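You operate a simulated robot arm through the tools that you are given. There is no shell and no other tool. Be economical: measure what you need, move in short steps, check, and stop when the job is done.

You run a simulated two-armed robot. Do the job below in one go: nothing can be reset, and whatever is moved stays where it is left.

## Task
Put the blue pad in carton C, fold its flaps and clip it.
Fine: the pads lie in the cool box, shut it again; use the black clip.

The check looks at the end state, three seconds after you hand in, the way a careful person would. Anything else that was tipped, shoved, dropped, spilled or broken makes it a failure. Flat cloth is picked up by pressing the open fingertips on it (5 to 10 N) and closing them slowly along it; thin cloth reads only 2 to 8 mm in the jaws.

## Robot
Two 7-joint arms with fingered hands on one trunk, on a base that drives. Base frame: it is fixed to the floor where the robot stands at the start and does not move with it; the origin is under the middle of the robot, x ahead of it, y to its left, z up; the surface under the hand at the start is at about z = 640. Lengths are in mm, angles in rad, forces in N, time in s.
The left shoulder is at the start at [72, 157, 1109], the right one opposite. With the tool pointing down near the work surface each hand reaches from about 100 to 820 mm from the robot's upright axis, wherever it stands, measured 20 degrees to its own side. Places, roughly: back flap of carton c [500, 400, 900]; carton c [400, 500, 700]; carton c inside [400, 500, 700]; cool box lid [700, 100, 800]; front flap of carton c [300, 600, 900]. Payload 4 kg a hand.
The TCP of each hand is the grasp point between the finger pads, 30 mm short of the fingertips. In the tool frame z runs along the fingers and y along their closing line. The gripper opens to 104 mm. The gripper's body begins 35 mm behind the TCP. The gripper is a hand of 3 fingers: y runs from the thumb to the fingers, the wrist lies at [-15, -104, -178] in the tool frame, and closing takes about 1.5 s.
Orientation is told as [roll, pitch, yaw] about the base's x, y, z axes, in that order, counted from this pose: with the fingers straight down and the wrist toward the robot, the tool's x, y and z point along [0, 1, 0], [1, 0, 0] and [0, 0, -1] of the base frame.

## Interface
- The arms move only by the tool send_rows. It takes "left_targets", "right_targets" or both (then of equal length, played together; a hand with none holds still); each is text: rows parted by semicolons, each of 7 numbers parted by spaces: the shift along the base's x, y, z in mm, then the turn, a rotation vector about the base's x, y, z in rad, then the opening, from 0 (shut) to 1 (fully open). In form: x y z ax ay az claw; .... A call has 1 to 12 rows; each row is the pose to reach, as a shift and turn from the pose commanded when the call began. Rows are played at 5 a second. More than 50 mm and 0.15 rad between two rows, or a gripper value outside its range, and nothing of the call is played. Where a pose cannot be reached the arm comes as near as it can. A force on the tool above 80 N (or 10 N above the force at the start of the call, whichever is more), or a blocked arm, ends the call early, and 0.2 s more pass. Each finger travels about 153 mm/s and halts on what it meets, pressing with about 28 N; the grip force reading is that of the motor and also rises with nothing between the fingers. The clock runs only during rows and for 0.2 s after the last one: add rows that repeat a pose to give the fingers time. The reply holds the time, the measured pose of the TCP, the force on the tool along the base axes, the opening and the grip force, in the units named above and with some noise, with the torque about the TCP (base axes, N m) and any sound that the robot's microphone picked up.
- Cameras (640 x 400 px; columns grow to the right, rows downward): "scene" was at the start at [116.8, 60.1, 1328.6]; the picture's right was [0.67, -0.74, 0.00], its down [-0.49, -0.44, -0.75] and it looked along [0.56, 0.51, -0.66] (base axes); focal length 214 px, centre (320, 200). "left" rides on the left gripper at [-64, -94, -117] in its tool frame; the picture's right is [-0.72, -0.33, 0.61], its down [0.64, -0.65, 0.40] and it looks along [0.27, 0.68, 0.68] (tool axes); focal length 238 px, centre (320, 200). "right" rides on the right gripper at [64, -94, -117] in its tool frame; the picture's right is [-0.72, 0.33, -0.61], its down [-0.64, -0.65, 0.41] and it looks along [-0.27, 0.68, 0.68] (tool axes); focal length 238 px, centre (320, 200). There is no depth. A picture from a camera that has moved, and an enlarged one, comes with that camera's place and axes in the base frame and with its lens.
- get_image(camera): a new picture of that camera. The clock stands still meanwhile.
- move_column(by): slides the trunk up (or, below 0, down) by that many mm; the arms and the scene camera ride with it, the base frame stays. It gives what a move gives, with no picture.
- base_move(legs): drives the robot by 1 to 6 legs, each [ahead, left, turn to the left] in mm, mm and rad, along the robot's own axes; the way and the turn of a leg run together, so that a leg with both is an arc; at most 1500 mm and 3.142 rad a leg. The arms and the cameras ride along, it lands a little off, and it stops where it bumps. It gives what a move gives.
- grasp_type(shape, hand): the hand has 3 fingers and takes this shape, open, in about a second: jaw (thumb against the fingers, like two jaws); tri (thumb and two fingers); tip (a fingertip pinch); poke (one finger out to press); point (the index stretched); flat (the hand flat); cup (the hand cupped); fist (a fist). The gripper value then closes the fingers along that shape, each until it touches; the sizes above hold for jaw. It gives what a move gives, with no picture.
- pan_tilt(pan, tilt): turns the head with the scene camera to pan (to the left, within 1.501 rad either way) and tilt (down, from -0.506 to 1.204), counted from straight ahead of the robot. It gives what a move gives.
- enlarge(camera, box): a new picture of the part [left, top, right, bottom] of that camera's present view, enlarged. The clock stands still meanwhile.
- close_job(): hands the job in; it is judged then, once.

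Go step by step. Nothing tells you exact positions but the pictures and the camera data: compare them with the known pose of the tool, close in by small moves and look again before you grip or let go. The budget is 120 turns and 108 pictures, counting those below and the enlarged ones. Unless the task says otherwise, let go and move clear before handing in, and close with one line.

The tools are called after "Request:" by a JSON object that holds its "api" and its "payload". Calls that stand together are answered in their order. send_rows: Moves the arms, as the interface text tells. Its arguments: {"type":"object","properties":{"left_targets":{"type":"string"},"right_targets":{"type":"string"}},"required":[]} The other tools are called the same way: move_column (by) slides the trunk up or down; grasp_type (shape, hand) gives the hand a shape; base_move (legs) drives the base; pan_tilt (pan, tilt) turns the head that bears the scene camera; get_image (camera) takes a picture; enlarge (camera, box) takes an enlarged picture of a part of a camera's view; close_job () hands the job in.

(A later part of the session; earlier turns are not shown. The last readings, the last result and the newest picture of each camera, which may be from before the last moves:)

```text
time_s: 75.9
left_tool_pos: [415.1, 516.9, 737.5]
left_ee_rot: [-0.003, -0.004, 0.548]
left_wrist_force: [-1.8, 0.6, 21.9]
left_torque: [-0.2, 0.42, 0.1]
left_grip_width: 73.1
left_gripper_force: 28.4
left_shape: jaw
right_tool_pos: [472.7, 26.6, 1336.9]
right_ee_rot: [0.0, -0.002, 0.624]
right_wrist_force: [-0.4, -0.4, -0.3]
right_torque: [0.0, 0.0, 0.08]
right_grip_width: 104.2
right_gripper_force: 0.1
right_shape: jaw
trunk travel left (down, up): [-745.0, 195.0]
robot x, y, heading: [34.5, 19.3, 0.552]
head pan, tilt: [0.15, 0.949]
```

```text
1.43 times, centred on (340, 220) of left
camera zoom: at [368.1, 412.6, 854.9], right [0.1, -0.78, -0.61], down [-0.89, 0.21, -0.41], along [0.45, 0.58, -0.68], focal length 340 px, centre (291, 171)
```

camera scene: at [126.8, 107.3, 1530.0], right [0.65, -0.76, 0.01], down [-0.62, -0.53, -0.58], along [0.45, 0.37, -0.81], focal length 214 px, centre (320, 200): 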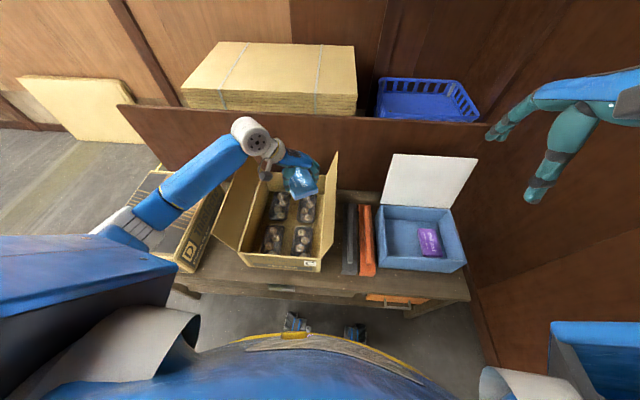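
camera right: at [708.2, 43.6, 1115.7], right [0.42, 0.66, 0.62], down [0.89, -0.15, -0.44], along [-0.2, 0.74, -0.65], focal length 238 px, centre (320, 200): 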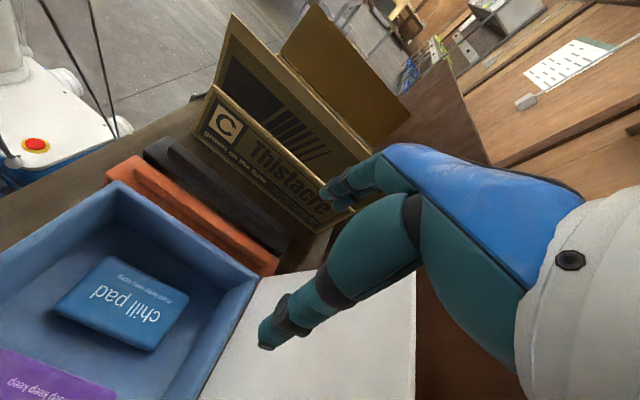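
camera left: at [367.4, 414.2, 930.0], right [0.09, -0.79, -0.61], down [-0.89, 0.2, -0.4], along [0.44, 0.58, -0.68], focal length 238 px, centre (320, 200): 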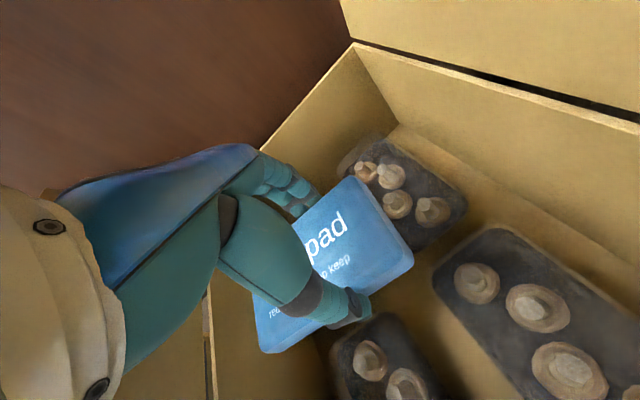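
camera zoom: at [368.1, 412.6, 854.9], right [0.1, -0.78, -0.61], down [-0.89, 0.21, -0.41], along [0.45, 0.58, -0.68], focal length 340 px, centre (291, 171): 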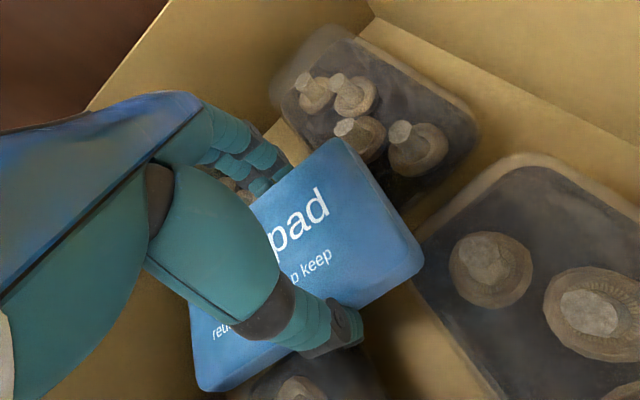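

The pad has touched down. I'll ease up a few mm and release slowly.

Request:
{"api": "send_rows", "payload": {"left_targets": "0 0 4 0 0 0 0.3; 0 0 4 0 0 0 0.72; 0 0 4 0 0 0 0.8; 0 0 4 0 0 0 0.9; 0 0 4 0 0 0 0.9"}}

Request:
{"api": "send_rows", "payload": {"left_targets": "0 0 15 0 0 0 0.9; 0 0 35 0 0 0 0.9; 0 0 65 0 0 0 0.9; 0 0 105 0 0 0 0.9; 0 0 150 0 0 0 0.9; 0 0 195 0 0 0 0.9; 0 0 240 0 0 0 0.9; 0 0 280 0 0 0 0.9"}}

Request:
{"api": "get_image", "payload": {"camera": "left"}}

```text
time_s: 77.1
left_tool_pos: [414.1, 516.7, 736.9]
left_ee_rot: [-0.004, 0.005, 0.548]
left_wrist_force: [-0.2, -0.6, -0.2]
left_torque: [0.04, 0.02, -0.02]
left_grip_width: 93.5
left_gripper_force: 0.1
left_shape: jaw
right_tool_pos: [473.5, 27.8, 1335.3]
right_ee_rot: [0.0, 0.001, 0.625]
right_wrist_force: [0.0, 0.1, -0.3]
right_torque: [-0.01, 0.01, 0.0]
right_grip_width: 103.7
right_gripper_force: 0.1
right_shape: jaw
trunk travel left (down, up): [-745.0, 195.0]
robot x, y, heading: [30.4, 20.1, 0.551]
head pan, tilt: [0.15, 0.949]
```

```text
time_s: 78.9
left_tool_pos: [413.0, 517.4, 1017.4]
left_ee_rot: [-0.004, 0.005, 0.547]
left_wrist_force: [0.3, 0.4, 0.4]
left_torque: [-0.02, 0.02, 0.01]
left_grip_width: 93.6
left_gripper_force: 0.1
left_shape: jaw
right_tool_pos: [474.8, 30.7, 1336.0]
right_ee_rot: [-0.002, 0.002, 0.625]
right_wrist_force: [-0.3, -0.1, -0.5]
right_torque: [0.01, 0.01, -0.01]
right_grip_width: 104.0
right_gripper_force: 0.1
right_shape: jaw
trunk travel left (down, up): [-745.0, 195.0]
robot x, y, heading: [33.9, 18.9, 0.555]
head pan, tilt: [0.15, 0.949]
```

```text
40 pictures are left
camera left: at [367.5, 413.0, 1135.2], right [0.09, -0.79, -0.61], down [-0.89, 0.2, -0.4], along [0.44, 0.58, -0.68], focal length 238 px, centre (320, 200)
```

left: 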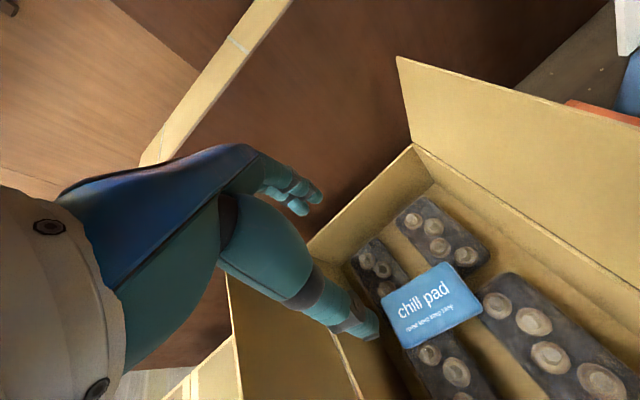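

The pad lies flat across the trays. Next I'll fold the back (right) flap by pushing from outside with the right hand's closed fingers, moving the left hand aside first.

Request:
{"api": "send_rows", "payload": {"right_targets": "8 22 -31 0 0 0 0.9; 17 45 -62 0 0 0 0.8; 25 67 -94 0 0 0 0.7; 34 90 -125 0 0 0 0.5; 42 112 -157 0 0 0 0.3; 50 135 -188 0 0 0 0.1; 58 157 -220 0 0 0 0; 67 180 -250 0 0 0 0; 75 202 -282 0 0 0 0; 83 225 -313 0 0 0 0; 92 247 -345 0 0 0 0; 100 270 -376 0 0 0 0", "left_targets": "-5 5 10 0 0 0 0.9; -15 15 20 0 0 0 0.9; -30 30 30 0 0 0 0.9; -45 45 35 0 0 0 0.9; -60 60 40 0 0 0 0.9; -75 75 43 0 0 0 0.9; -90 90 43 0 0 0 0.7; -105 105 43 0 0 0 0.5; -120 120 43 0 0 0 0.3; -140 140 43 0 0 0 0.1; -155 155 43 0 0 0 0; -173 173 43 0 0 0 0"}}

Request:
{"api": "get_image", "payload": {"camera": "scene"}}

Request:
{"api": "get_image", "payload": {"camera": "right"}}

```text
time_s: 81.5
left_tool_pos: [240.2, 693.4, 1058.4]
left_ee_rot: [-0.005, 0.005, 0.547]
left_wrist_force: [-0.6, -0.4, -0.2]
left_torque: [0.0, -0.01, 0.0]
left_grip_width: 0.0
left_gripper_force: 28.2
left_shape: jaw
right_tool_pos: [572.3, 303.8, 960.0]
right_ee_rot: [-0.004, 0.002, 0.625]
right_wrist_force: [-0.1, 0.5, 0.3]
right_torque: [-0.03, 0.0, -0.03]
right_grip_width: 0.1
right_gripper_force: 28.3
right_shape: jaw
right hand out of reach, approached as far as the arm can: row 1, 2
trunk travel left (down, up): [-745.0, 195.0]
robot x, y, heading: [32.5, 20.4, 0.55]
head pan, tilt: [0.15, 0.949]
```

```text
39 pictures are left
camera scene: at [134.3, 99.5, 1530.0], right [0.65, -0.76, 0.0], down [-0.62, -0.53, -0.58], along [0.44, 0.37, -0.82], focal length 214 px, centre (320, 200)
```

scene: 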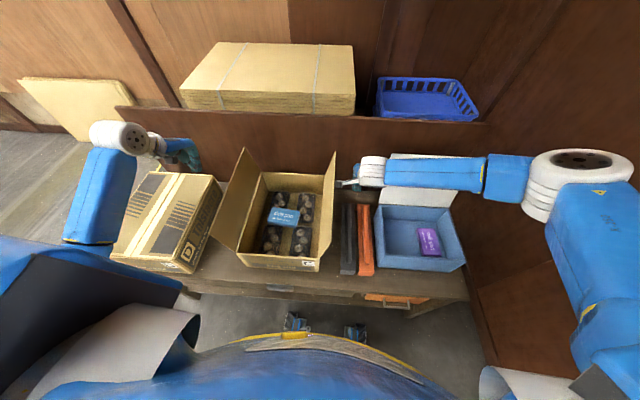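

```text
38 pictures are left
camera right: at [458.9, 299.3, 1076.2], right [0.69, -0.39, 0.62], down [-0.15, -0.9, -0.4], along [0.71, 0.18, -0.68], focal length 238 px, centre (320, 200)
```

right: 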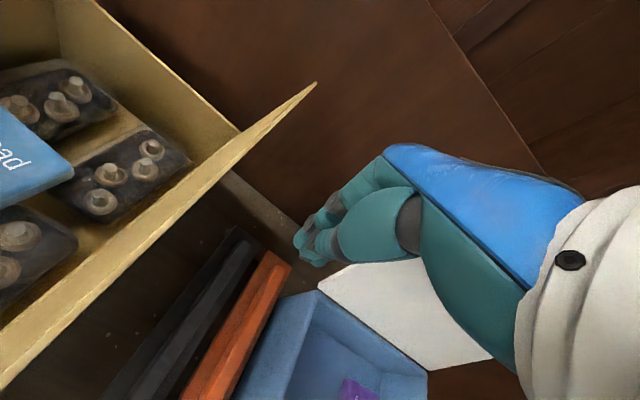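

Request:
{"api": "send_rows", "payload": {"right_targets": "-12 16 -25 0 0 0 0; -27 36 -45 0 0 0 0; -42 56 -42 0 0 0 0; -54 73 -40 0 0 0 0; -71 96 -46 0 0 0 0; -87 117 -55 0 0 0 0; -100 135 -72 0 0 0 0; -111 150 -95 0 0 0 0; -117 158 -120 0 0 0 0; -121 163 -135 0 0 0 0; -121 163 -135 0 0 0 0"}}

Request:
{"api": "get_image", "payload": {"camera": "scene"}}

```text
time_s: 83.9
left_tool_pos: [238.9, 688.4, 1063.2]
left_ee_rot: [-0.003, 0.003, 0.548]
left_wrist_force: [0.6, 0.7, -0.5]
left_torque: [-0.02, -0.02, 0.01]
left_grip_width: 0.2
left_gripper_force: 28.3
left_shape: jaw
right_tool_pos: [453.9, 462.2, 830.7]
right_ee_rot: [-0.001, -0.01, 0.626]
right_wrist_force: [5.9, 1.3, 37.3]
right_torque: [0.08, -0.22, -0.03]
right_grip_width: 0.0
right_gripper_force: 28.4
right_shape: jaw
trunk travel left (down, up): [-745.0, 195.0]
robot x, y, heading: [30.4, 15.8, 0.554]
head pan, tilt: [0.15, 0.949]
```

```text
37 pictures are left
camera scene: at [130.1, 90.7, 1531.6], right [0.65, -0.76, 0.0], down [-0.62, -0.52, -0.58], along [0.45, 0.38, -0.81], focal length 214 px, centre (320, 200)
```

scene: 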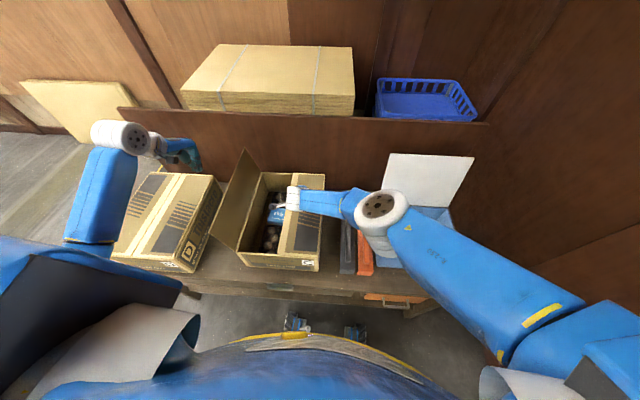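

The back flap is folded in. I'll ease off a little to see if it stays down.

Request:
{"api": "send_rows", "payload": {"right_targets": "0 0 15 0 0 0 0; 0 0 40 0 0 0 0; 0 0 70 0 0 0 0; 0 0 70 0 0 0 0; 0 0 70 0 0 0 0"}}

Request:
{"api": "enlarge", "payload": {"camera": "scene", "box": [180, 130, 380, 290]}}

```text
time_s: 85.1
left_tool_pos: [239.9, 692.2, 1058.3]
left_ee_rot: [-0.009, 0.005, 0.547]
left_wrist_force: [-0.4, -0.3, 0.5]
left_torque: [0.04, 0.04, 0.0]
left_grip_width: 0.0
left_gripper_force: 28.2
left_shape: jaw
right_tool_pos: [451.9, 464.8, 893.9]
right_ee_rot: [-0.001, 0.001, 0.625]
right_wrist_force: [-0.6, 0.6, -0.3]
right_torque: [0.02, 0.0, 0.04]
right_grip_width: 0.0
right_gripper_force: 27.6
right_shape: jaw
trunk travel left (down, up): [-745.0, 195.0]
robot x, y, heading: [29.0, 20.7, 0.553]
head pan, tilt: [0.15, 0.949]
```

```text
2.50 times, centred on (280, 210) of scene
camera zoom: at [133.9, 99.4, 1530.0], right [0.65, -0.76, 0.0], down [-0.62, -0.53, -0.58], along [0.44, 0.37, -0.81], focal length 536 px, centre (420, 175)
```

zoom: 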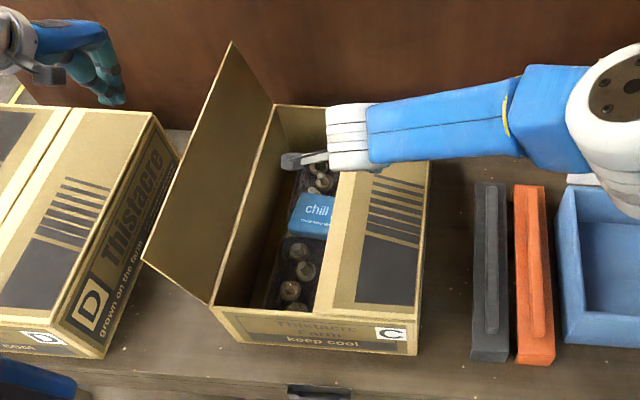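

The back flap stays down. Now I'll withdraw the right hand and position the left hand outside the front (left) flap.

Request:
{"api": "send_rows", "payload": {"left_targets": "-15 20 0 0 0 0 0; -30 40 -20 0 0 0 0; -30 40 -60 0 0 0 0; -30 40 -100 0 0 0 0; -30 40 -140 0 0 0 0; -30 40 -140 0 0 0 0", "right_targets": "0 0 40 0 0 0 0; 5 -30 60 0 0 0 0; 15 -70 80 0 0 0 0; 25 -115 95 0 0 0 0; 40 -160 105 0 0 0 0; 50 -200 110 0 0 0 0"}}

Request:
{"api": "enlarge", "payload": {"camera": "scene", "box": [80, 90, 340, 290]}}

```text
time_s: 86.5
left_tool_pos: [208.3, 729.6, 919.9]
left_ee_rot: [-0.003, 0.004, 0.549]
left_wrist_force: [-0.3, -0.8, -1.0]
left_torque: [0.03, -0.02, 0.04]
left_grip_width: 0.3
left_gripper_force: 27.6
left_shape: jaw
right_tool_pos: [502.4, 260.8, 1004.6]
right_ee_rot: [-0.001, -0.001, 0.625]
right_wrist_force: [-0.7, 0.4, 0.3]
right_torque: [0.0, 0.01, -0.02]
right_grip_width: 0.0
right_gripper_force: 27.8
right_shape: jaw
trunk travel left (down, up): [-745.0, 195.0]
robot x, y, heading: [33.6, 19.8, 0.551]
head pan, tilt: [0.15, 0.949]
```

```text
2.00 times, centred on (210, 190) of scene
camera zoom: at [135.3, 93.8, 1530.2], right [0.65, -0.76, 0.0], down [-0.62, -0.53, -0.58], along [0.44, 0.38, -0.81], focal length 429 px, centre (540, 220)
```

zoom: 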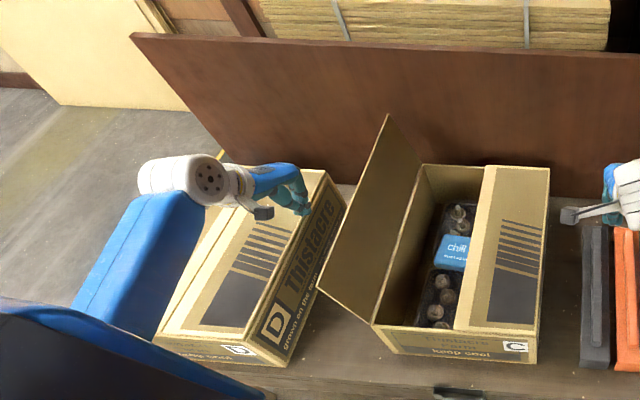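

Request:
{"api": "send_rows", "payload": {"left_targets": "24 -32 0 0 0 0 0; 48 -64 -2 0 0 0 0; 68 -92 0 0 0 0 0; 83 -113 -2 0 0 0 0; 100 -135 -13 0 0 0 0; 113 -153 -30 0 0 0 0; 124 -167 -53 0 0 0 0; 130 -175 -73 0 0 0 0; 133 -180 -88 0 0 0 0; 133 -180 -88 0 0 0 0"}}

Request:
{"api": "enlarge", "payload": {"camera": "scene", "box": [80, 90, 340, 290]}}

```text
time_s: 88.7
left_tool_pos: [343.9, 551.7, 831.0]
left_ee_rot: [-0.004, 0.004, 0.55]
left_wrist_force: [0.1, -0.4, 1.6]
left_torque: [0.01, -0.02, 0.01]
left_grip_width: 0.1
left_gripper_force: 27.9
left_shape: jaw
right_tool_pos: [501.5, 262.7, 1004.9]
right_ee_rot: [-0.002, 0.0, 0.624]
right_wrist_force: [-0.2, -0.2, -0.3]
right_torque: [-0.01, -0.04, 0.03]
right_grip_width: 0.0
right_gripper_force: 28.3
right_shape: jaw
trunk travel left (down, up): [-745.0, 195.0]
robot x, y, heading: [33.0, 20.8, 0.558]
head pan, tilt: [0.15, 0.949]
```

```text
2.00 times, centred on (210, 190) of scene
camera zoom: at [135.0, 95.6, 1530.2], right [0.65, -0.76, 0.0], down [-0.62, -0.53, -0.58], along [0.44, 0.37, -0.81], focal length 429 px, centre (540, 220)
```

zoom: 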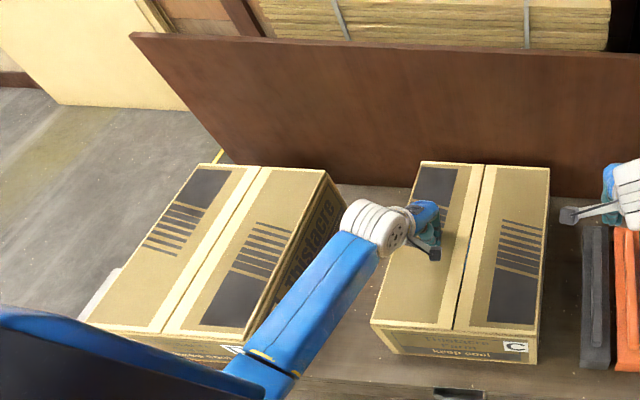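

Both flaps are folded flat. I'll lift the left hand clear and take a close look at the clips.

Request:
{"api": "send_rows", "payload": {"left_targets": "0 0 40 0 0 0 0; 0 0 80 0 0 0 0; 0 0 120 0 0 0 0.5; -5 5 160 0 0 0 1; -10 10 200 0 0 0 1", "right_targets": "0 -40 20 0 0 0 0; 0 -80 40 0 0 0 0.5; 0 -110 60 0 0 0 1; 0 -130 80 0 0 0 1; 0 -130 80 0 0 0 1"}}

Request:
{"api": "get_image", "payload": {"camera": "right"}}

Request:
{"api": "enlarge", "payload": {"camera": "scene", "box": [230, 150, 390, 290]}}

```text
time_s: 89.9
left_tool_pos: [332.7, 562.4, 1030.9]
left_ee_rot: [-0.004, 0.006, 0.549]
left_wrist_force: [0.4, 0.2, -0.1]
left_torque: [0.03, 0.02, 0.02]
left_grip_width: 103.8
left_gripper_force: 0.2
left_shape: jaw
right_tool_pos: [501.3, 133.0, 1085.1]
right_ee_rot: [-0.003, 0.0, 0.624]
right_wrist_force: [0.6, 0.2, 0.2]
right_torque: [-0.01, 0.02, -0.02]
right_grip_width: 104.1
right_gripper_force: 0.1
right_shape: jaw
trunk travel left (down, up): [-745.0, 195.0]
robot x, y, heading: [34.5, 17.4, 0.548]
head pan, tilt: [0.15, 0.949]
```

```text
33 pictures are left
camera right: at [389.2, 129.9, 1201.6], right [0.68, -0.39, 0.61], down [-0.15, -0.9, -0.4], along [0.71, 0.18, -0.68], focal length 238 px, centre (320, 200)
```

right: 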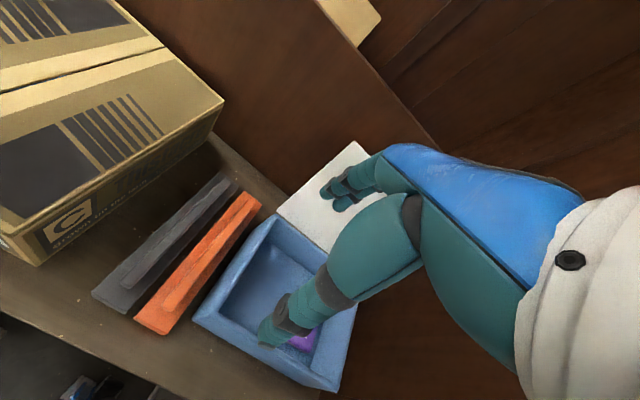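

```text
2.86 times, centred on (310, 220) of scene
camera zoom: at [134.1, 96.0, 1530.1], right [0.65, -0.76, 0.0], down [-0.62, -0.53, -0.58], along [0.44, 0.37, -0.81], focal length 613 px, centre (349, 143)
```

zoom: 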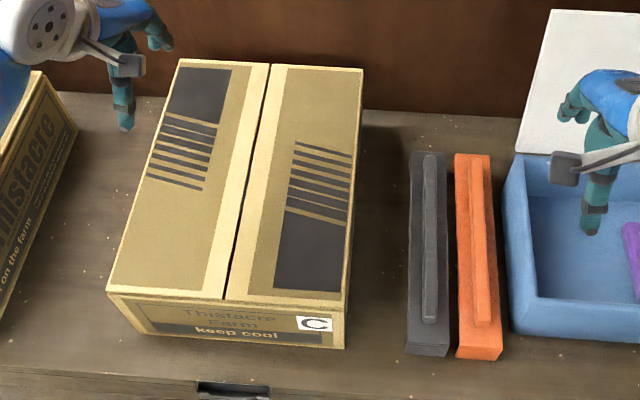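

Request:
{"api": "enlarge", "payload": {"camera": "right", "box": [70, 150, 290, 350]}}

```text
2.00 times, centred on (180, 250) of right
camera zoom: at [389.2, 129.9, 1201.6], right [0.68, -0.39, 0.61], down [-0.15, -0.9, -0.4], along [0.71, 0.18, -0.68], focal length 477 px, centre (600, 100)
```

zoom: 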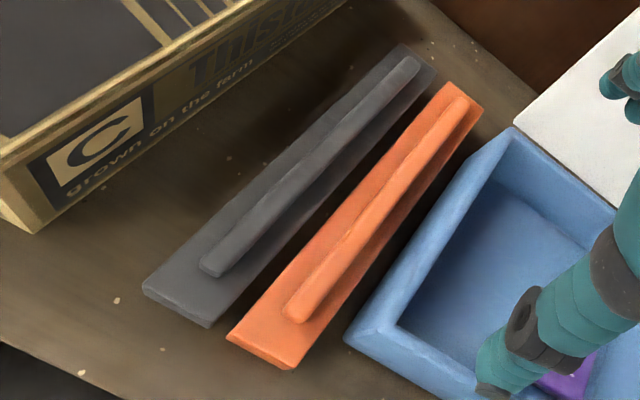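

The clip is a flat bar with a grip ridge, about as long as the seam, so it goes along the seam. Its ridge is centred near (542, 282), top at about z 685. I'll shift the robot left, then bring the left hand over it turned to close across the ridge.

Request:
{"api": "base_move", "payload": {"legs": [[-9, 100, 0]]}}

Request:
{"api": "send_rows", "payload": {"left_targets": "22 -30 0 0 0 -0.12 1; 45 -60 0 0 0 -0.25 1; 67 -90 0 0 0 -0.37 1; 90 -120 0 0 0 -0.5 1; 112 -150 0 0 0 -0.62 1; 135 -180 0 0 0 -0.75 0.9; 157 -210 -5 0 0 -0.87 0.8; 180 -240 -15 0 0 -1.0 0.7; 202 -270 -25 0 0 -1.12 0.6; 225 -300 -40 0 0 -1.25 0.5; 247 -330 -50 0 0 -1.37 0.5; 269 -360 -60 0 0 -1.49 0.5", "right_targets": "5 -30 10 0 0 0 1; 10 -60 20 0 0 0 1; 15 -90 30 0 0 0 1; 20 -120 40 0 0 0 1; 25 -150 50 0 0 0 1; 30 -180 60 0 0 0 1; 35 -210 60 0 0 0 1; 40 -240 60 0 0 0 1; 45 -260 60 0 0 0 1; 50 -270 60 0 0 0 1; 50 -270 60 0 0 0 1; 50 -270 60 0 0 0 1"}}

Request:
{"api": "get_image", "payload": {"camera": "left"}}

Request:
{"api": "get_image", "payload": {"camera": "scene"}}

```text
time_s: 91.1
left_tool_pos: [293.4, 612.7, 1040.1]
left_ee_rot: [0.021, 0.005, 0.543]
left_wrist_force: [0.5, -1.0, 0.8]
left_torque: [0.06, 0.06, 0.02]
left_grip_width: 104.2
left_gripper_force: 0.1
left_shape: jaw
right_tool_pos: [460.8, 181.8, 1080.6]
right_ee_rot: [0.026, 0.0, 0.617]
right_wrist_force: [1.5, -1.6, -0.6]
right_torque: [0.08, 0.09, 0.02]
right_grip_width: 103.8
right_gripper_force: 0.1
right_shape: jaw
trunk travel left (down, up): [-745.0, 195.0]
robot x, y, heading: [-27.9, 93.6, 0.549]
head pan, tilt: [0.15, 0.949]
```

```text
time_s: 93.7
left_tool_pos: [553.9, 266.7, 971.2]
left_ee_rot: [-0.004, 0.009, -0.948]
left_wrist_force: [0.0, -0.6, -0.7]
left_torque: [0.01, 0.01, -0.02]
left_grip_width: 52.3
left_gripper_force: 0.1
left_shape: jaw
right_tool_pos: [501.3, -74.5, 1141.6]
right_ee_rot: [0.009, 0.0, 0.618]
right_wrist_force: [-0.7, -0.4, 0.9]
right_torque: [0.02, 0.02, 0.0]
right_grip_width: 104.0
right_gripper_force: 0.1
right_shape: jaw
right hand out of reach, approached as far as the arm can: row 2, 3, 4, 5
trunk travel left (down, up): [-745.0, 195.0]
robot x, y, heading: [-22.4, 94.7, 0.549]
head pan, tilt: [0.15, 0.949]
```

```text
30 pictures are left
camera left: at [447.3, 303.5, 1089.9], right [-0.78, -0.15, -0.61], down [0.14, 0.91, -0.4], along [0.61, -0.4, -0.69], focal length 238 px, centre (320, 200)
```

left: 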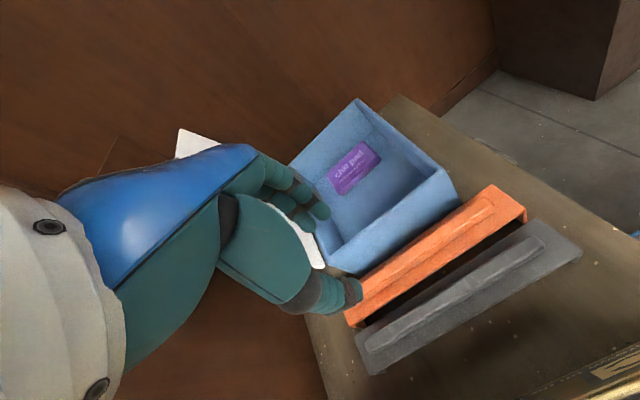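

```text
29 pictures are left
camera scene: at [85.7, 157.4, 1530.2], right [0.65, -0.76, -0.01], down [-0.62, -0.52, -0.58], along [0.44, 0.38, -0.81], focal length 214 px, centre (320, 200)
```

scene: 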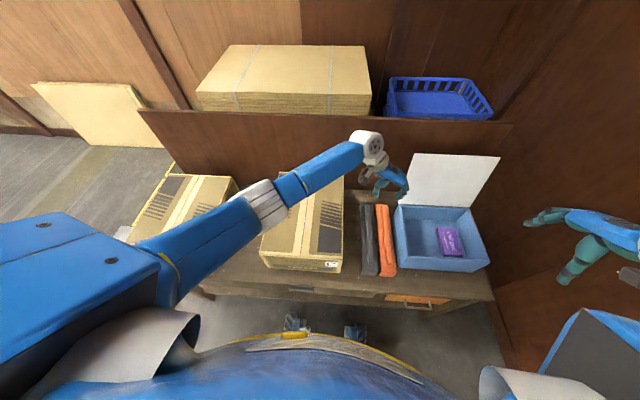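

Request:
{"api": "send_rows", "payload": {"left_targets": "-10 3 -35 0 0 0.01 0.5; -21 5 -70 0 0 0.01 0.5; -21 5 -110 0 0 0.01 0.5; -21 5 -150 0 0 0.01 0.5; -21 5 -190 0 0 0.01 0.5; -21 5 -215 0 0 0.01 0.5; -21 5 -215 0 0 0.01 0.5"}}

Request:
{"api": "get_image", "payload": {"camera": "left"}}

Request:
{"api": "enlarge", "payload": {"camera": "scene", "box": [220, 110, 440, 290]}}

```text
time_s: 95.3
left_tool_pos: [507.4, 277.4, 786.5]
left_ee_rot: [-0.003, 0.0, -0.939]
left_wrist_force: [0.9, 0.8, -0.2]
left_torque: [-0.02, 0.02, 0.02]
left_grip_width: 52.5
left_gripper_force: 0.0
left_shape: jaw
left hand out of reach, approached as far as the arm can: row 5, 6, 7
right_tool_pos: [497.5, -67.2, 1144.6]
right_ee_rot: [0.002, 0.002, 0.618]
right_wrist_force: [-0.5, 0.8, 0.5]
right_torque: [-0.01, 0.0, 0.0]
right_grip_width: 104.1
right_gripper_force: 0.0
right_shape: jaw
trunk travel left (down, up): [-745.0, 195.0]
robot x, y, heading: [-23.2, 94.7, 0.551]
head pan, tilt: [0.15, 0.949]
```

```text
28 pictures are left
camera left: at [400.4, 313.3, 904.6], right [-0.78, -0.16, -0.61], down [0.13, 0.91, -0.41], along [0.62, -0.39, -0.68], focal length 238 px, centre (320, 200)
```

left: 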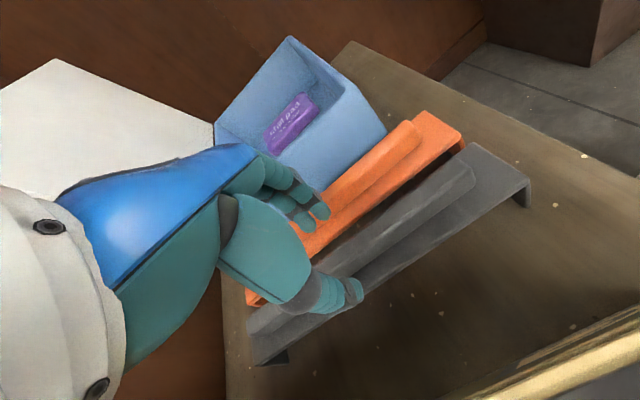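

```text
2.22 times, centred on (330, 200) of scene
camera zoom: at [79.5, 167.5, 1530.2], right [0.65, -0.76, 0.0], down [-0.62, -0.52, -0.58], along [0.44, 0.38, -0.81], focal length 477 px, centre (298, 200)
```

zoom: 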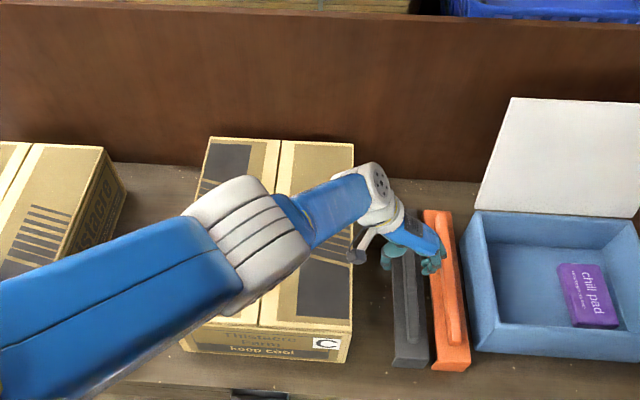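

The clip turns out to be a U-shaped bracket about 320 mm long with end legs, which matches the carton's width, so it goes across the seam with its legs over both sides. The arm is at its reach limit, so I'll back up first and then lower the trunk.

Request:
{"api": "send_rows", "payload": {"left_targets": "0 0 20 0 0 0 0.5; 0 0 60 0 0 0 0.5; 0 0 100 0 0 0 0.5; 0 0 140 0 0 0 0.5; 0 0 180 0 0 0 0.5; 0 0 180 0 0 0 0.5"}}

```text
time_s: 96.7
left_tool_pos: [587.2, 282.1, 938.9]
left_ee_rot: [-0.007, 0.002, -0.941]
left_wrist_force: [0.0, -1.0, -0.1]
left_torque: [0.04, -0.02, 0.0]
left_grip_width: 52.6
left_gripper_force: 0.1
left_shape: jaw
left hand out of reach, approached as far as the arm can: row 1, 2, 3, 4, 5, 6
right_tool_pos: [496.3, -67.4, 1144.8]
right_ee_rot: [0.002, 0.002, 0.618]
right_wrist_force: [-0.2, 0.2, 0.2]
right_torque: [0.02, 0.0, 0.03]
right_grip_width: 104.0
right_gripper_force: 0.0
right_shape: jaw
trunk travel left (down, up): [-745.0, 195.0]
robot x, y, heading: [-24.5, 94.5, 0.551]
head pan, tilt: [0.15, 0.949]
```

The elbow locked again; I'll use the same curl-and-pull move to free it.

Request:
{"api": "send_rows", "payload": {"left_targets": "-25 -4 5 -0.02 0.13 0 0.5; -50 -8 10 -0.04 0.26 0 0.5; -75 -12 15 -0.07 0.38 0 0.5; -100 -16 20 -0.09 0.51 0 0.5; -125 -20 25 -0.11 0.64 0 0.5; -150 -24 30 -0.13 0.77 0 0.5; -175 -28 35 -0.15 0.89 0 0.5; -200 -32 40 -0.17 1.02 0 0.5; -225 -36 45 -0.2 1.15 0 0.5; -250 -40 50 -0.22 1.28 0 0.5; -275 -44 55 -0.24 1.4 0 0.5; -290 -48 60 -0.26 1.5 0 0.5"}}

```text
time_s: 99.3
left_tool_pos: [345.2, 236.5, 968.7]
left_ee_rot: [-1.415, 0.462, -1.325]
left_wrist_force: [-1.0, 0.2, 0.2]
left_torque: [0.01, 0.01, -0.01]
left_grip_width: 52.5
left_gripper_force: 0.1
left_shape: jaw
left hand out of reach, approached as far as the arm can: row 1, 2, 3, 4, 5, 6, 7, 8, 9, 10, 11, 12
right_tool_pos: [497.4, -66.9, 1144.7]
right_ee_rot: [0.001, 0.002, 0.617]
right_wrist_force: [0.5, 0.1, 0.0]
right_torque: [0.0, -0.01, 0.0]
right_grip_width: 104.0
right_gripper_force: 0.0
right_shape: jaw
trunk travel left (down, up): [-745.0, 195.0]
robot x, y, heading: [-23.8, 92.3, 0.549]
head pan, tilt: [0.15, 0.949]
```

Request:
{"api": "send_rows", "payload": {"left_targets": "-20 -4 10 -0.02 0.13 0 0.5; -40 -8 20 -0.04 0.26 0 0.5; -60 -12 30 -0.07 0.38 0 0.5; -80 -16 40 -0.09 0.51 0 0.5; -100 -20 50 -0.11 0.64 0 0.5; -120 -24 60 -0.13 0.77 0 0.5; -120 -24 60 -0.13 0.77 0 0.5"}}

Request:
{"api": "get_image", "payload": {"camera": "scene"}}

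```text
time_s: 100.9
left_tool_pos: [229.0, 209.3, 1031.4]
left_ee_rot: [-2.271, 0.377, -1.691]
left_wrist_force: [0.8, 0.7, -0.4]
left_torque: [0.01, 0.0, -0.01]
left_grip_width: 52.2
left_gripper_force: 0.0
left_shape: jaw
left hand out of reach, approached as far as the arm can: row 1, 2, 3, 4
right_tool_pos: [500.8, -71.6, 1141.9]
right_ee_rot: [0.006, 0.001, 0.618]
right_wrist_force: [0.6, 0.1, 0.0]
right_torque: [0.04, 0.0, -0.01]
right_grip_width: 104.0
right_gripper_force: 0.0
right_shape: jaw
trunk travel left (down, up): [-745.0, 195.0]
robot x, y, heading: [-25.6, 93.2, 0.548]
head pan, tilt: [0.15, 0.949]
```

```text
26 pictures are left
camera scene: at [81.3, 162.4, 1530.3], right [0.65, -0.76, -0.01], down [-0.62, -0.52, -0.58], along [0.44, 0.38, -0.81], focal length 214 px, centre (320, 200)
```

scene: 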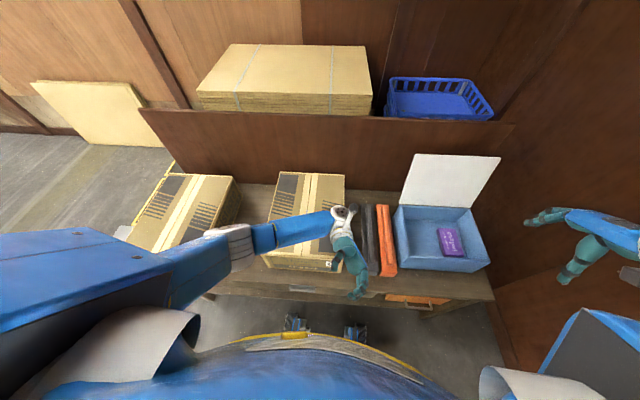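

Freed. Unwinding the hand.

Request:
{"api": "send_rows", "payload": {"left_targets": "15 7 0 0.024 -0.138 0 0.5; 30 14 0 0.048 -0.276 0 0.5; 45 21 0 0.071 -0.414 0 0.5; 60 28 0 0.095 -0.552 0 0.5; 75 35 0 0.119 -0.69 0 0.5; 90 42 0 0.143 -0.828 0 0.5; 105 49 0 0.166 -0.966 0 0.5; 120 56 0 0.19 -1.104 0 0.5; 135 63 0 0.214 -1.242 0 0.5; 150 70 0 0.238 -1.38 0 0.5; 165 77 0 0.261 -1.518 0 0.5; 180 84 0 0.285 -1.656 0 0.5"}}

Request:
{"api": "send_rows", "payload": {"left_targets": "5 2 0 0.024 -0.138 0 0.5; 10 4 0 0.048 -0.276 0 0.5; 15 6 0 0.071 -0.414 0 0.5; 20 8 0 0.095 -0.552 0 0.5; 20 8 0 0.105 -0.61 0 0.5; 20 8 0 0.105 -0.61 0 0.5"}}

Request:
{"api": "move_column", "payload": {"by": -110}}

```text
time_s: 103.5
left_tool_pos: [407.0, 297.4, 1029.4]
left_ee_rot: [-0.481, 0.224, -0.985]
left_wrist_force: [-0.5, 0.4, -0.1]
left_torque: [-0.02, -0.02, 0.02]
left_grip_width: 52.0
left_gripper_force: 0.1
left_shape: jaw
right_tool_pos: [496.9, -67.2, 1144.1]
right_ee_rot: [0.0, 0.002, 0.617]
right_wrist_force: [-0.5, -0.4, 0.4]
right_torque: [0.02, -0.03, 0.03]
right_grip_width: 104.0
right_gripper_force: 0.1
right_shape: jaw
trunk travel left (down, up): [-745.0, 195.0]
robot x, y, heading: [-22.5, 92.6, 0.551]
head pan, tilt: [0.15, 0.949]
```

```text
time_s: 104.9
left_tool_pos: [426.8, 304.2, 1030.0]
left_ee_rot: [0.079, -0.045, -0.934]
left_wrist_force: [-0.5, 0.2, 0.2]
left_torque: [0.01, 0.0, -0.02]
left_grip_width: 52.2
left_gripper_force: 0.1
left_shape: jaw
right_tool_pos: [498.1, -67.6, 1144.9]
right_ee_rot: [0.003, 0.0, 0.618]
right_wrist_force: [-1.0, 0.9, -0.5]
right_torque: [0.0, 0.04, 0.0]
right_grip_width: 104.0
right_gripper_force: 0.1
right_shape: jaw
trunk travel left (down, up): [-745.0, 195.0]
robot x, y, heading: [-24.1, 94.3, 0.549]
head pan, tilt: [0.15, 0.949]
```

```text
time_s: 106.3
left_tool_pos: [427.6, 305.3, 919.2]
left_ee_rot: [0.079, -0.046, -0.934]
left_wrist_force: [0.6, -0.4, 0.2]
left_torque: [0.0, -0.02, 0.02]
left_grip_width: 52.0
left_gripper_force: 0.0
left_shape: jaw
right_tool_pos: [496.8, -68.6, 1034.4]
right_ee_rot: [0.0, -0.001, 0.617]
right_wrist_force: [-0.4, 0.0, 0.2]
right_torque: [-0.01, 0.01, 0.0]
right_grip_width: 103.9
right_gripper_force: 0.0
right_shape: jaw
trunk travel left (down, up): [-635.0, 305.0]
robot x, y, heading: [-21.1, 93.2, 0.556]
head pan, tilt: [0.15, 0.949]
```

Request:
{"api": "send_rows", "payload": {"left_targets": "25 -9 0 -0.005 0.05 0 0.5; 50 -18 0 -0.01 0.09 0 0.5; 75 -27 0 -0.01 0.09 0 0.5; 97 -36 0 -0.01 0.09 0 0.5; 97 -36 0 -0.01 0.09 0 0.5"}}

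Request:
{"api": "move_column", "payload": {"by": -80}}

Request:
{"api": "get_image", "payload": {"camera": "left"}}

```text
time_s: 107.5
left_tool_pos: [524.3, 268.7, 921.0]
left_ee_rot: [0.001, 0.001, -0.933]
left_wrist_force: [-0.7, 0.6, 0.3]
left_torque: [0.0, 0.01, 0.04]
left_grip_width: 52.3
left_gripper_force: 0.1
left_shape: jaw
right_tool_pos: [497.3, -66.5, 1034.4]
right_ee_rot: [0.0, 0.001, 0.616]
right_wrist_force: [0.2, -0.1, -0.2]
right_torque: [0.01, 0.01, -0.01]
right_grip_width: 103.9
right_gripper_force: 0.1
right_shape: jaw
trunk travel left (down, up): [-635.0, 305.0]
robot x, y, heading: [-25.3, 93.6, 0.551]
head pan, tilt: [0.15, 0.949]
```

```text
time_s: 108.7
left_tool_pos: [523.1, 268.6, 840.8]
left_ee_rot: [0.0, 0.001, -0.932]
left_wrist_force: [-0.4, -0.7, 0.1]
left_torque: [-0.04, 0.0, 0.02]
left_grip_width: 52.2
left_gripper_force: 0.0
left_shape: jaw
right_tool_pos: [497.2, -67.1, 955.1]
right_ee_rot: [-0.003, -0.001, 0.617]
right_wrist_force: [-0.6, -0.4, 0.5]
right_torque: [-0.04, -0.03, -0.04]
right_grip_width: 103.8
right_gripper_force: 0.1
right_shape: jaw
trunk travel left (down, up): [-555.0, 385.0]
robot x, y, heading: [-25.3, 95.0, 0.55]
head pan, tilt: [0.15, 0.949]
```

```text
25 pictures are left
camera left: at [416.7, 304.9, 958.1], right [-0.77, -0.17, -0.61], down [0.13, 0.91, -0.4], along [0.62, -0.39, -0.68], focal length 238 px, centre (320, 200)
```

left: 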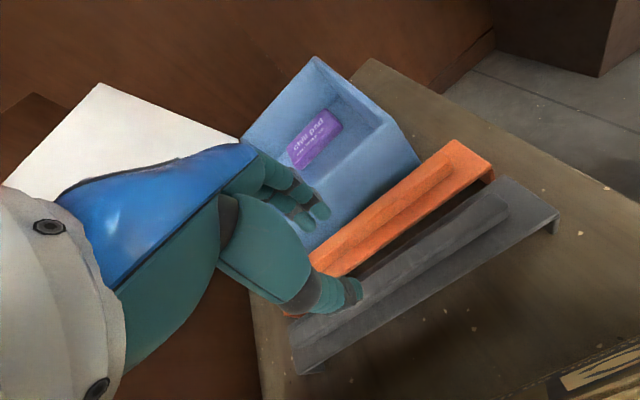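

Request:
{"api": "send_rows", "payload": {"left_targets": "8 9 -35 0 0 0 0.5; 8 9 -70 0 0 0 0.5; 8 9 -100 0 0 0 0.5; 8 9 -112 0 0 0 0.5; 8 9 -117 0 0 0 0.5; 8 9 -117 0 0 0 0.5"}}

Request:
{"api": "enlarge", "payload": {"camera": "left", "box": [200, 120, 600, 400]}}

Request:
{"api": "enlarge", "payload": {"camera": "scene", "box": [250, 130, 450, 300]}}

```text
time_s: 110.1
left_tool_pos: [531.1, 277.7, 722.8]
left_ee_rot: [-0.001, 0.0, -0.931]
left_wrist_force: [0.1, -0.6, 2.3]
left_torque: [-0.03, -0.06, -0.02]
left_grip_width: 52.0
left_gripper_force: 0.1
left_shape: jaw
right_tool_pos: [497.0, -66.1, 955.3]
right_ee_rot: [0.003, 0.002, 0.618]
right_wrist_force: [0.3, -0.6, -0.5]
right_torque: [-0.03, 0.0, -0.04]
right_grip_width: 104.0
right_gripper_force: 0.1
right_shape: jaw
trunk travel left (down, up): [-555.0, 385.0]
robot x, y, heading: [-25.1, 97.3, 0.553]
head pan, tilt: [0.15, 0.949]
```

```text
1.43 times, centred on (400, 260) of left
camera zoom: at [424.6, 314.0, 840.8], right [-0.77, -0.17, -0.61], down [0.13, 0.91, -0.41], along [0.62, -0.39, -0.68], focal length 340 px, centre (206, 114)
```

zoom: 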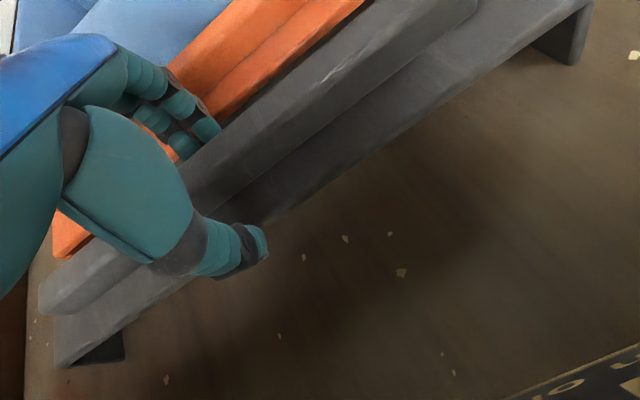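

```text
2.35 times, centred on (350, 215) of scene
camera zoom: at [78.8, 167.4, 1340.3], right [0.65, -0.76, 0.0], down [-0.62, -0.52, -0.58], along [0.44, 0.38, -0.81], focal length 505 px, centre (249, 165)
```

zoom: 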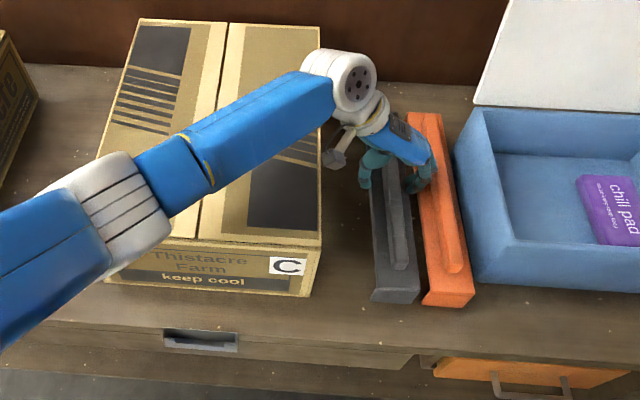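

The U-bracket shape is confirmed and the ridge lies between thumb and fingers. Closing on it.

Request:
{"api": "send_rows", "payload": {"left_targets": "0 0 0 0 0 0 0.4; 0 0 0 0 0 0 0.3; 0 0 0 0 0 0 0.2; 0 0 0 0 0 0 0.1; 0 0 0 0 0 0 0; 0 0 0 0 0 0 0; 0 0 0 0 0 0 0"}}

Request:
{"api": "enlarge", "payload": {"camera": "left", "box": [200, 120, 600, 400]}}

```text
time_s: 111.7
left_tool_pos: [531.6, 278.5, 723.9]
left_ee_rot: [0.0, 0.0, -0.932]
left_wrist_force: [0.6, -1.2, 3.0]
left_torque: [-0.02, 0.03, 0.11]
left_grip_width: 40.2
left_gripper_force: 28.2
left_shape: jaw
right_tool_pos: [495.9, -67.5, 954.9]
right_ee_rot: [0.002, 0.0, 0.617]
right_wrist_force: [-0.6, 0.5, 0.2]
right_torque: [-0.01, 0.0, -0.02]
right_grip_width: 104.1
right_gripper_force: 0.0
right_shape: jaw
trunk travel left (down, up): [-555.0, 385.0]
robot x, y, heading: [-19.2, 94.2, 0.55]
head pan, tilt: [0.15, 0.949]
```

```text
1.43 times, centred on (400, 260) of left
camera zoom: at [424.4, 313.9, 841.0], right [-0.77, -0.17, -0.61], down [0.13, 0.91, -0.4], along [0.62, -0.39, -0.68], focal length 340 px, centre (206, 114)
```

zoom: 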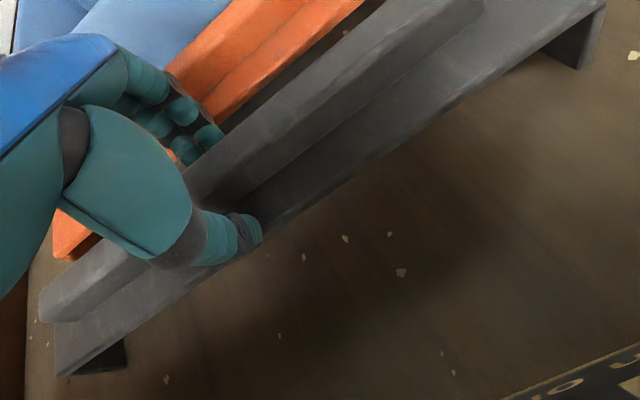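

Request:
{"api": "send_rows", "payload": {"left_targets": "0 0 10 0 0 0 0; 0 0 30 0 0 0 0; 0 0 60 0 0 0 0; 0 0 95 0 0 0 0; 0 0 130 0 0 0 0; 0 0 170 0 0 0 0; 0 0 210 0 0 0 0; 0 0 210 0 0 0 0"}}

Request:
{"api": "get_image", "payload": {"camera": "left"}}

Request:
{"api": "get_image", "payload": {"camera": "scene"}}

```text
time_s: 113.5
left_tool_pos: [532.5, 277.3, 934.3]
left_ee_rot: [-0.003, 0.0, -0.932]
left_wrist_force: [0.2, 0.4, -0.4]
left_torque: [0.02, -0.02, 0.0]
left_grip_width: 39.1
left_gripper_force: 28.0
left_shape: jaw
right_tool_pos: [496.6, -67.8, 954.8]
right_ee_rot: [0.003, 0.001, 0.619]
right_wrist_force: [0.5, 0.5, 0.1]
right_torque: [-0.01, 0.03, 0.01]
right_grip_width: 104.0
right_gripper_force: 0.1
right_shape: jaw
trunk travel left (down, up): [-555.0, 385.0]
robot x, y, heading: [-22.5, 95.7, 0.551]
head pan, tilt: [0.15, 0.949]
```

```text
21 pictures are left
camera left: at [425.9, 313.2, 1050.8], right [-0.77, -0.17, -0.61], down [0.12, 0.91, -0.4], along [0.62, -0.39, -0.68], focal length 238 px, centre (320, 200)
```

left: 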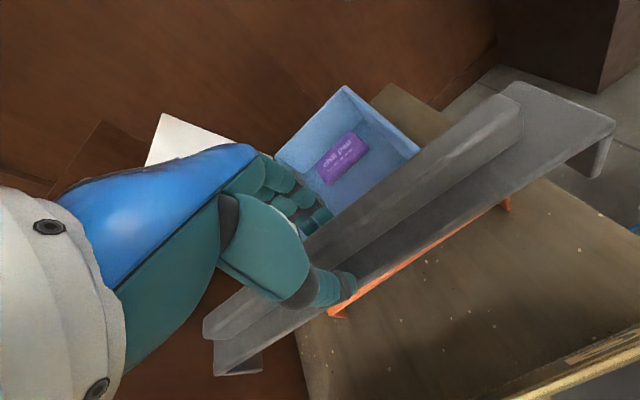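

```text
20 pictures are left
camera scene: at [79.5, 167.8, 1340.1], right [0.65, -0.76, 0.0], down [-0.62, -0.52, -0.58], along [0.44, 0.38, -0.81], focal length 214 px, centre (320, 200)
```

scene: 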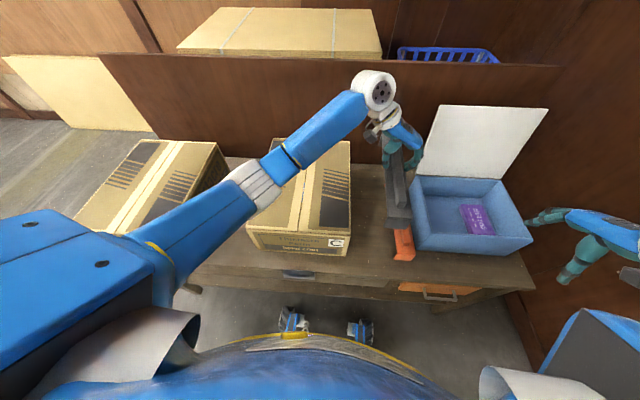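

The clip is held level. I'll carry it over carton C while turning it 90° so it spans across the seam.

Request:
{"api": "send_rows", "payload": {"left_targets": "-10 20 15 0 0 0.13 0; -20 40 30 0 0 0.26 0; -30 60 45 0 0 0.39 0; -40 80 60 0 0 0.52 0; -50 100 70 0 0 0.65 0; -60 120 70 0 0 0.78 0; -70 140 70 0 0 0.91 0; -80 160 70 0 0 1.04 0; -90 180 70 0 0 1.17 0; -100 201 70 0 0 1.3 0; -110 222 70 0 0 1.43 0; -120 242 70 0 0 1.57 0"}}

Request:
{"api": "send_rows", "payload": {"left_targets": "0 0 -20 0 0 0 0; 0 0 -50 0 0 0 0; 0 0 -50 0 0 0 0"}}

Request:
{"api": "enlarge", "payload": {"camera": "scene", "box": [180, 80, 400, 280]}}

Request:
{"api": "get_image", "payload": {"camera": "left"}}

```text
time_s: 116.1
left_tool_pos: [412.1, 520.9, 1005.0]
left_ee_rot: [0.002, 0.001, 0.641]
left_wrist_force: [-1.0, 0.3, -1.3]
left_torque: [0.0, 0.03, 0.01]
left_grip_width: 39.0
left_gripper_force: 28.2
left_shape: jaw
right_tool_pos: [496.9, -67.3, 955.7]
right_ee_rot: [0.0, 0.002, 0.617]
right_wrist_force: [-0.4, -0.1, 0.8]
right_torque: [0.01, 0.01, 0.02]
right_grip_width: 104.0
right_gripper_force: 0.1
right_shape: jaw
trunk travel left (down, up): [-555.0, 385.0]
robot x, y, heading: [-24.1, 92.3, 0.553]
head pan, tilt: [0.15, 0.949]
```

```text
time_s: 116.9
left_tool_pos: [412.5, 519.1, 952.5]
left_ee_rot: [0.002, -0.003, 0.637]
left_wrist_force: [-0.3, -0.2, -1.0]
left_torque: [-0.02, 0.03, -0.01]
left_grip_width: 39.1
left_gripper_force: 27.3
left_shape: jaw
right_tool_pos: [496.2, -67.5, 954.0]
right_ee_rot: [0.002, 0.002, 0.618]
right_wrist_force: [-0.9, 0.1, -0.4]
right_torque: [0.01, -0.01, -0.04]
right_grip_width: 103.9
right_gripper_force: 0.0
right_shape: jaw
trunk travel left (down, up): [-555.0, 385.0]
robot x, y, heading: [-25.3, 96.5, 0.552]
head pan, tilt: [0.15, 0.949]
```

```text
2.00 times, centred on (290, 180) of scene
camera zoom: at [78.3, 168.5, 1340.2], right [0.65, -0.76, 0.0], down [-0.62, -0.52, -0.58], along [0.44, 0.38, -0.81], focal length 429 px, centre (380, 240)
```

zoom: 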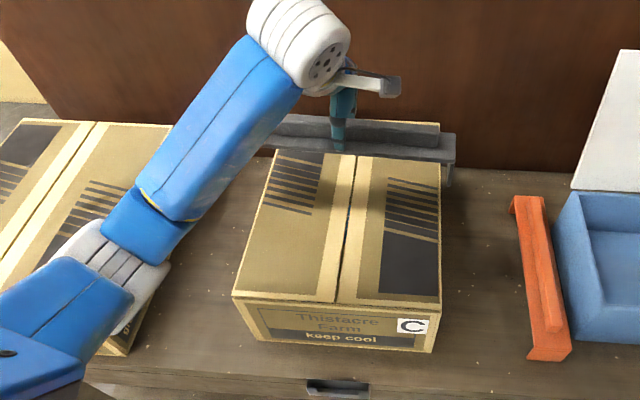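

```text
18 pictures are left
camera left: at [374.6, 410.7, 1070.0], right [0.17, -0.77, -0.61], down [-0.91, 0.13, -0.4], along [0.39, 0.62, -0.68], focal length 238 px, centre (320, 200)
```

left: 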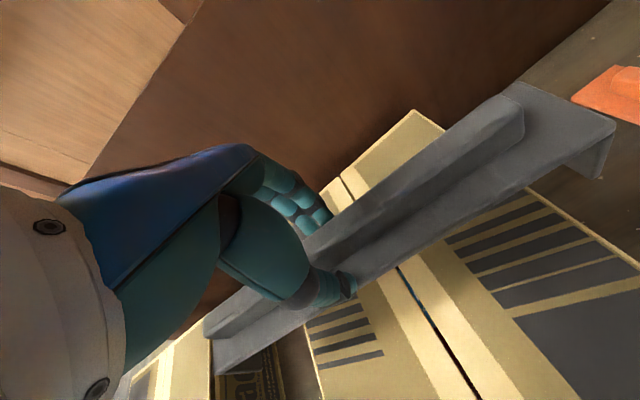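

The clip is aligned with the carton to within about 0.03 rad and needs roughly 7 mm toward the right. I'll lower until the legs are just above the flap level, then check both ends.

Request:
{"api": "send_rows", "payload": {"left_targets": "2 -3 -20 0 0 0.02 0; 4 -6 -40 0 0 0.03 0; 4 -6 -55 0 0 0.03 0; 4 -6 -55 0 0 0.03 0"}}

Request:
{"api": "get_image", "payload": {"camera": "left"}}

Request:
{"api": "enlarge", "payload": {"camera": "scene", "box": [230, 120, 370, 250]}}

```text
time_s: 117.9
left_tool_pos: [416.2, 514.0, 898.6]
left_ee_rot: [0.002, -0.001, 0.669]
left_wrist_force: [0.7, -0.2, -1.1]
left_torque: [0.0, -0.02, -0.03]
left_grip_width: 39.0
left_gripper_force: 28.3
left_shape: jaw
right_tool_pos: [496.8, -65.9, 955.1]
right_ee_rot: [0.002, 0.002, 0.618]
right_wrist_force: [0.2, 0.5, 0.3]
right_torque: [-0.03, -0.01, -0.02]
right_grip_width: 104.0
right_gripper_force: 0.1
right_shape: jaw
trunk travel left (down, up): [-555.0, 385.0]
robot x, y, heading: [-26.0, 95.3, 0.549]
head pan, tilt: [0.15, 0.949]
```

```text
17 pictures are left
camera left: at [382.0, 404.0, 1015.7], right [0.19, -0.77, -0.61], down [-0.91, 0.1, -0.4], along [0.37, 0.64, -0.68], focal length 238 px, centre (320, 200)
```

left: 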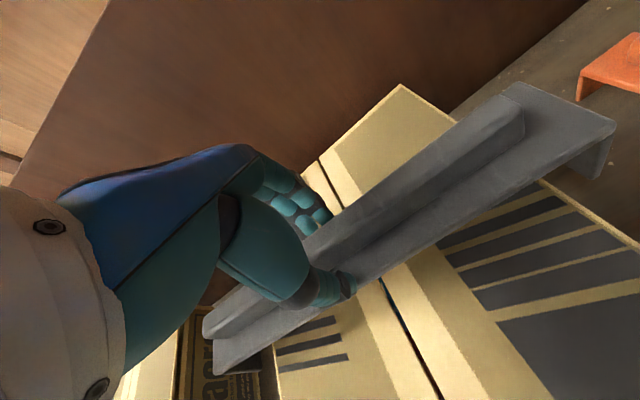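

```text
3.08 times, centred on (300, 185) of scene
camera zoom: at [78.4, 168.5, 1340.2], right [0.65, -0.76, 0.0], down [-0.62, -0.52, -0.58], along [0.44, 0.38, -0.81], focal length 660 px, centre (382, 246)
```

zoom: 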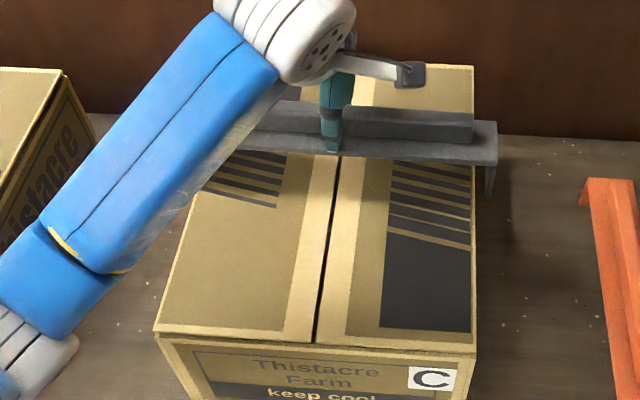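

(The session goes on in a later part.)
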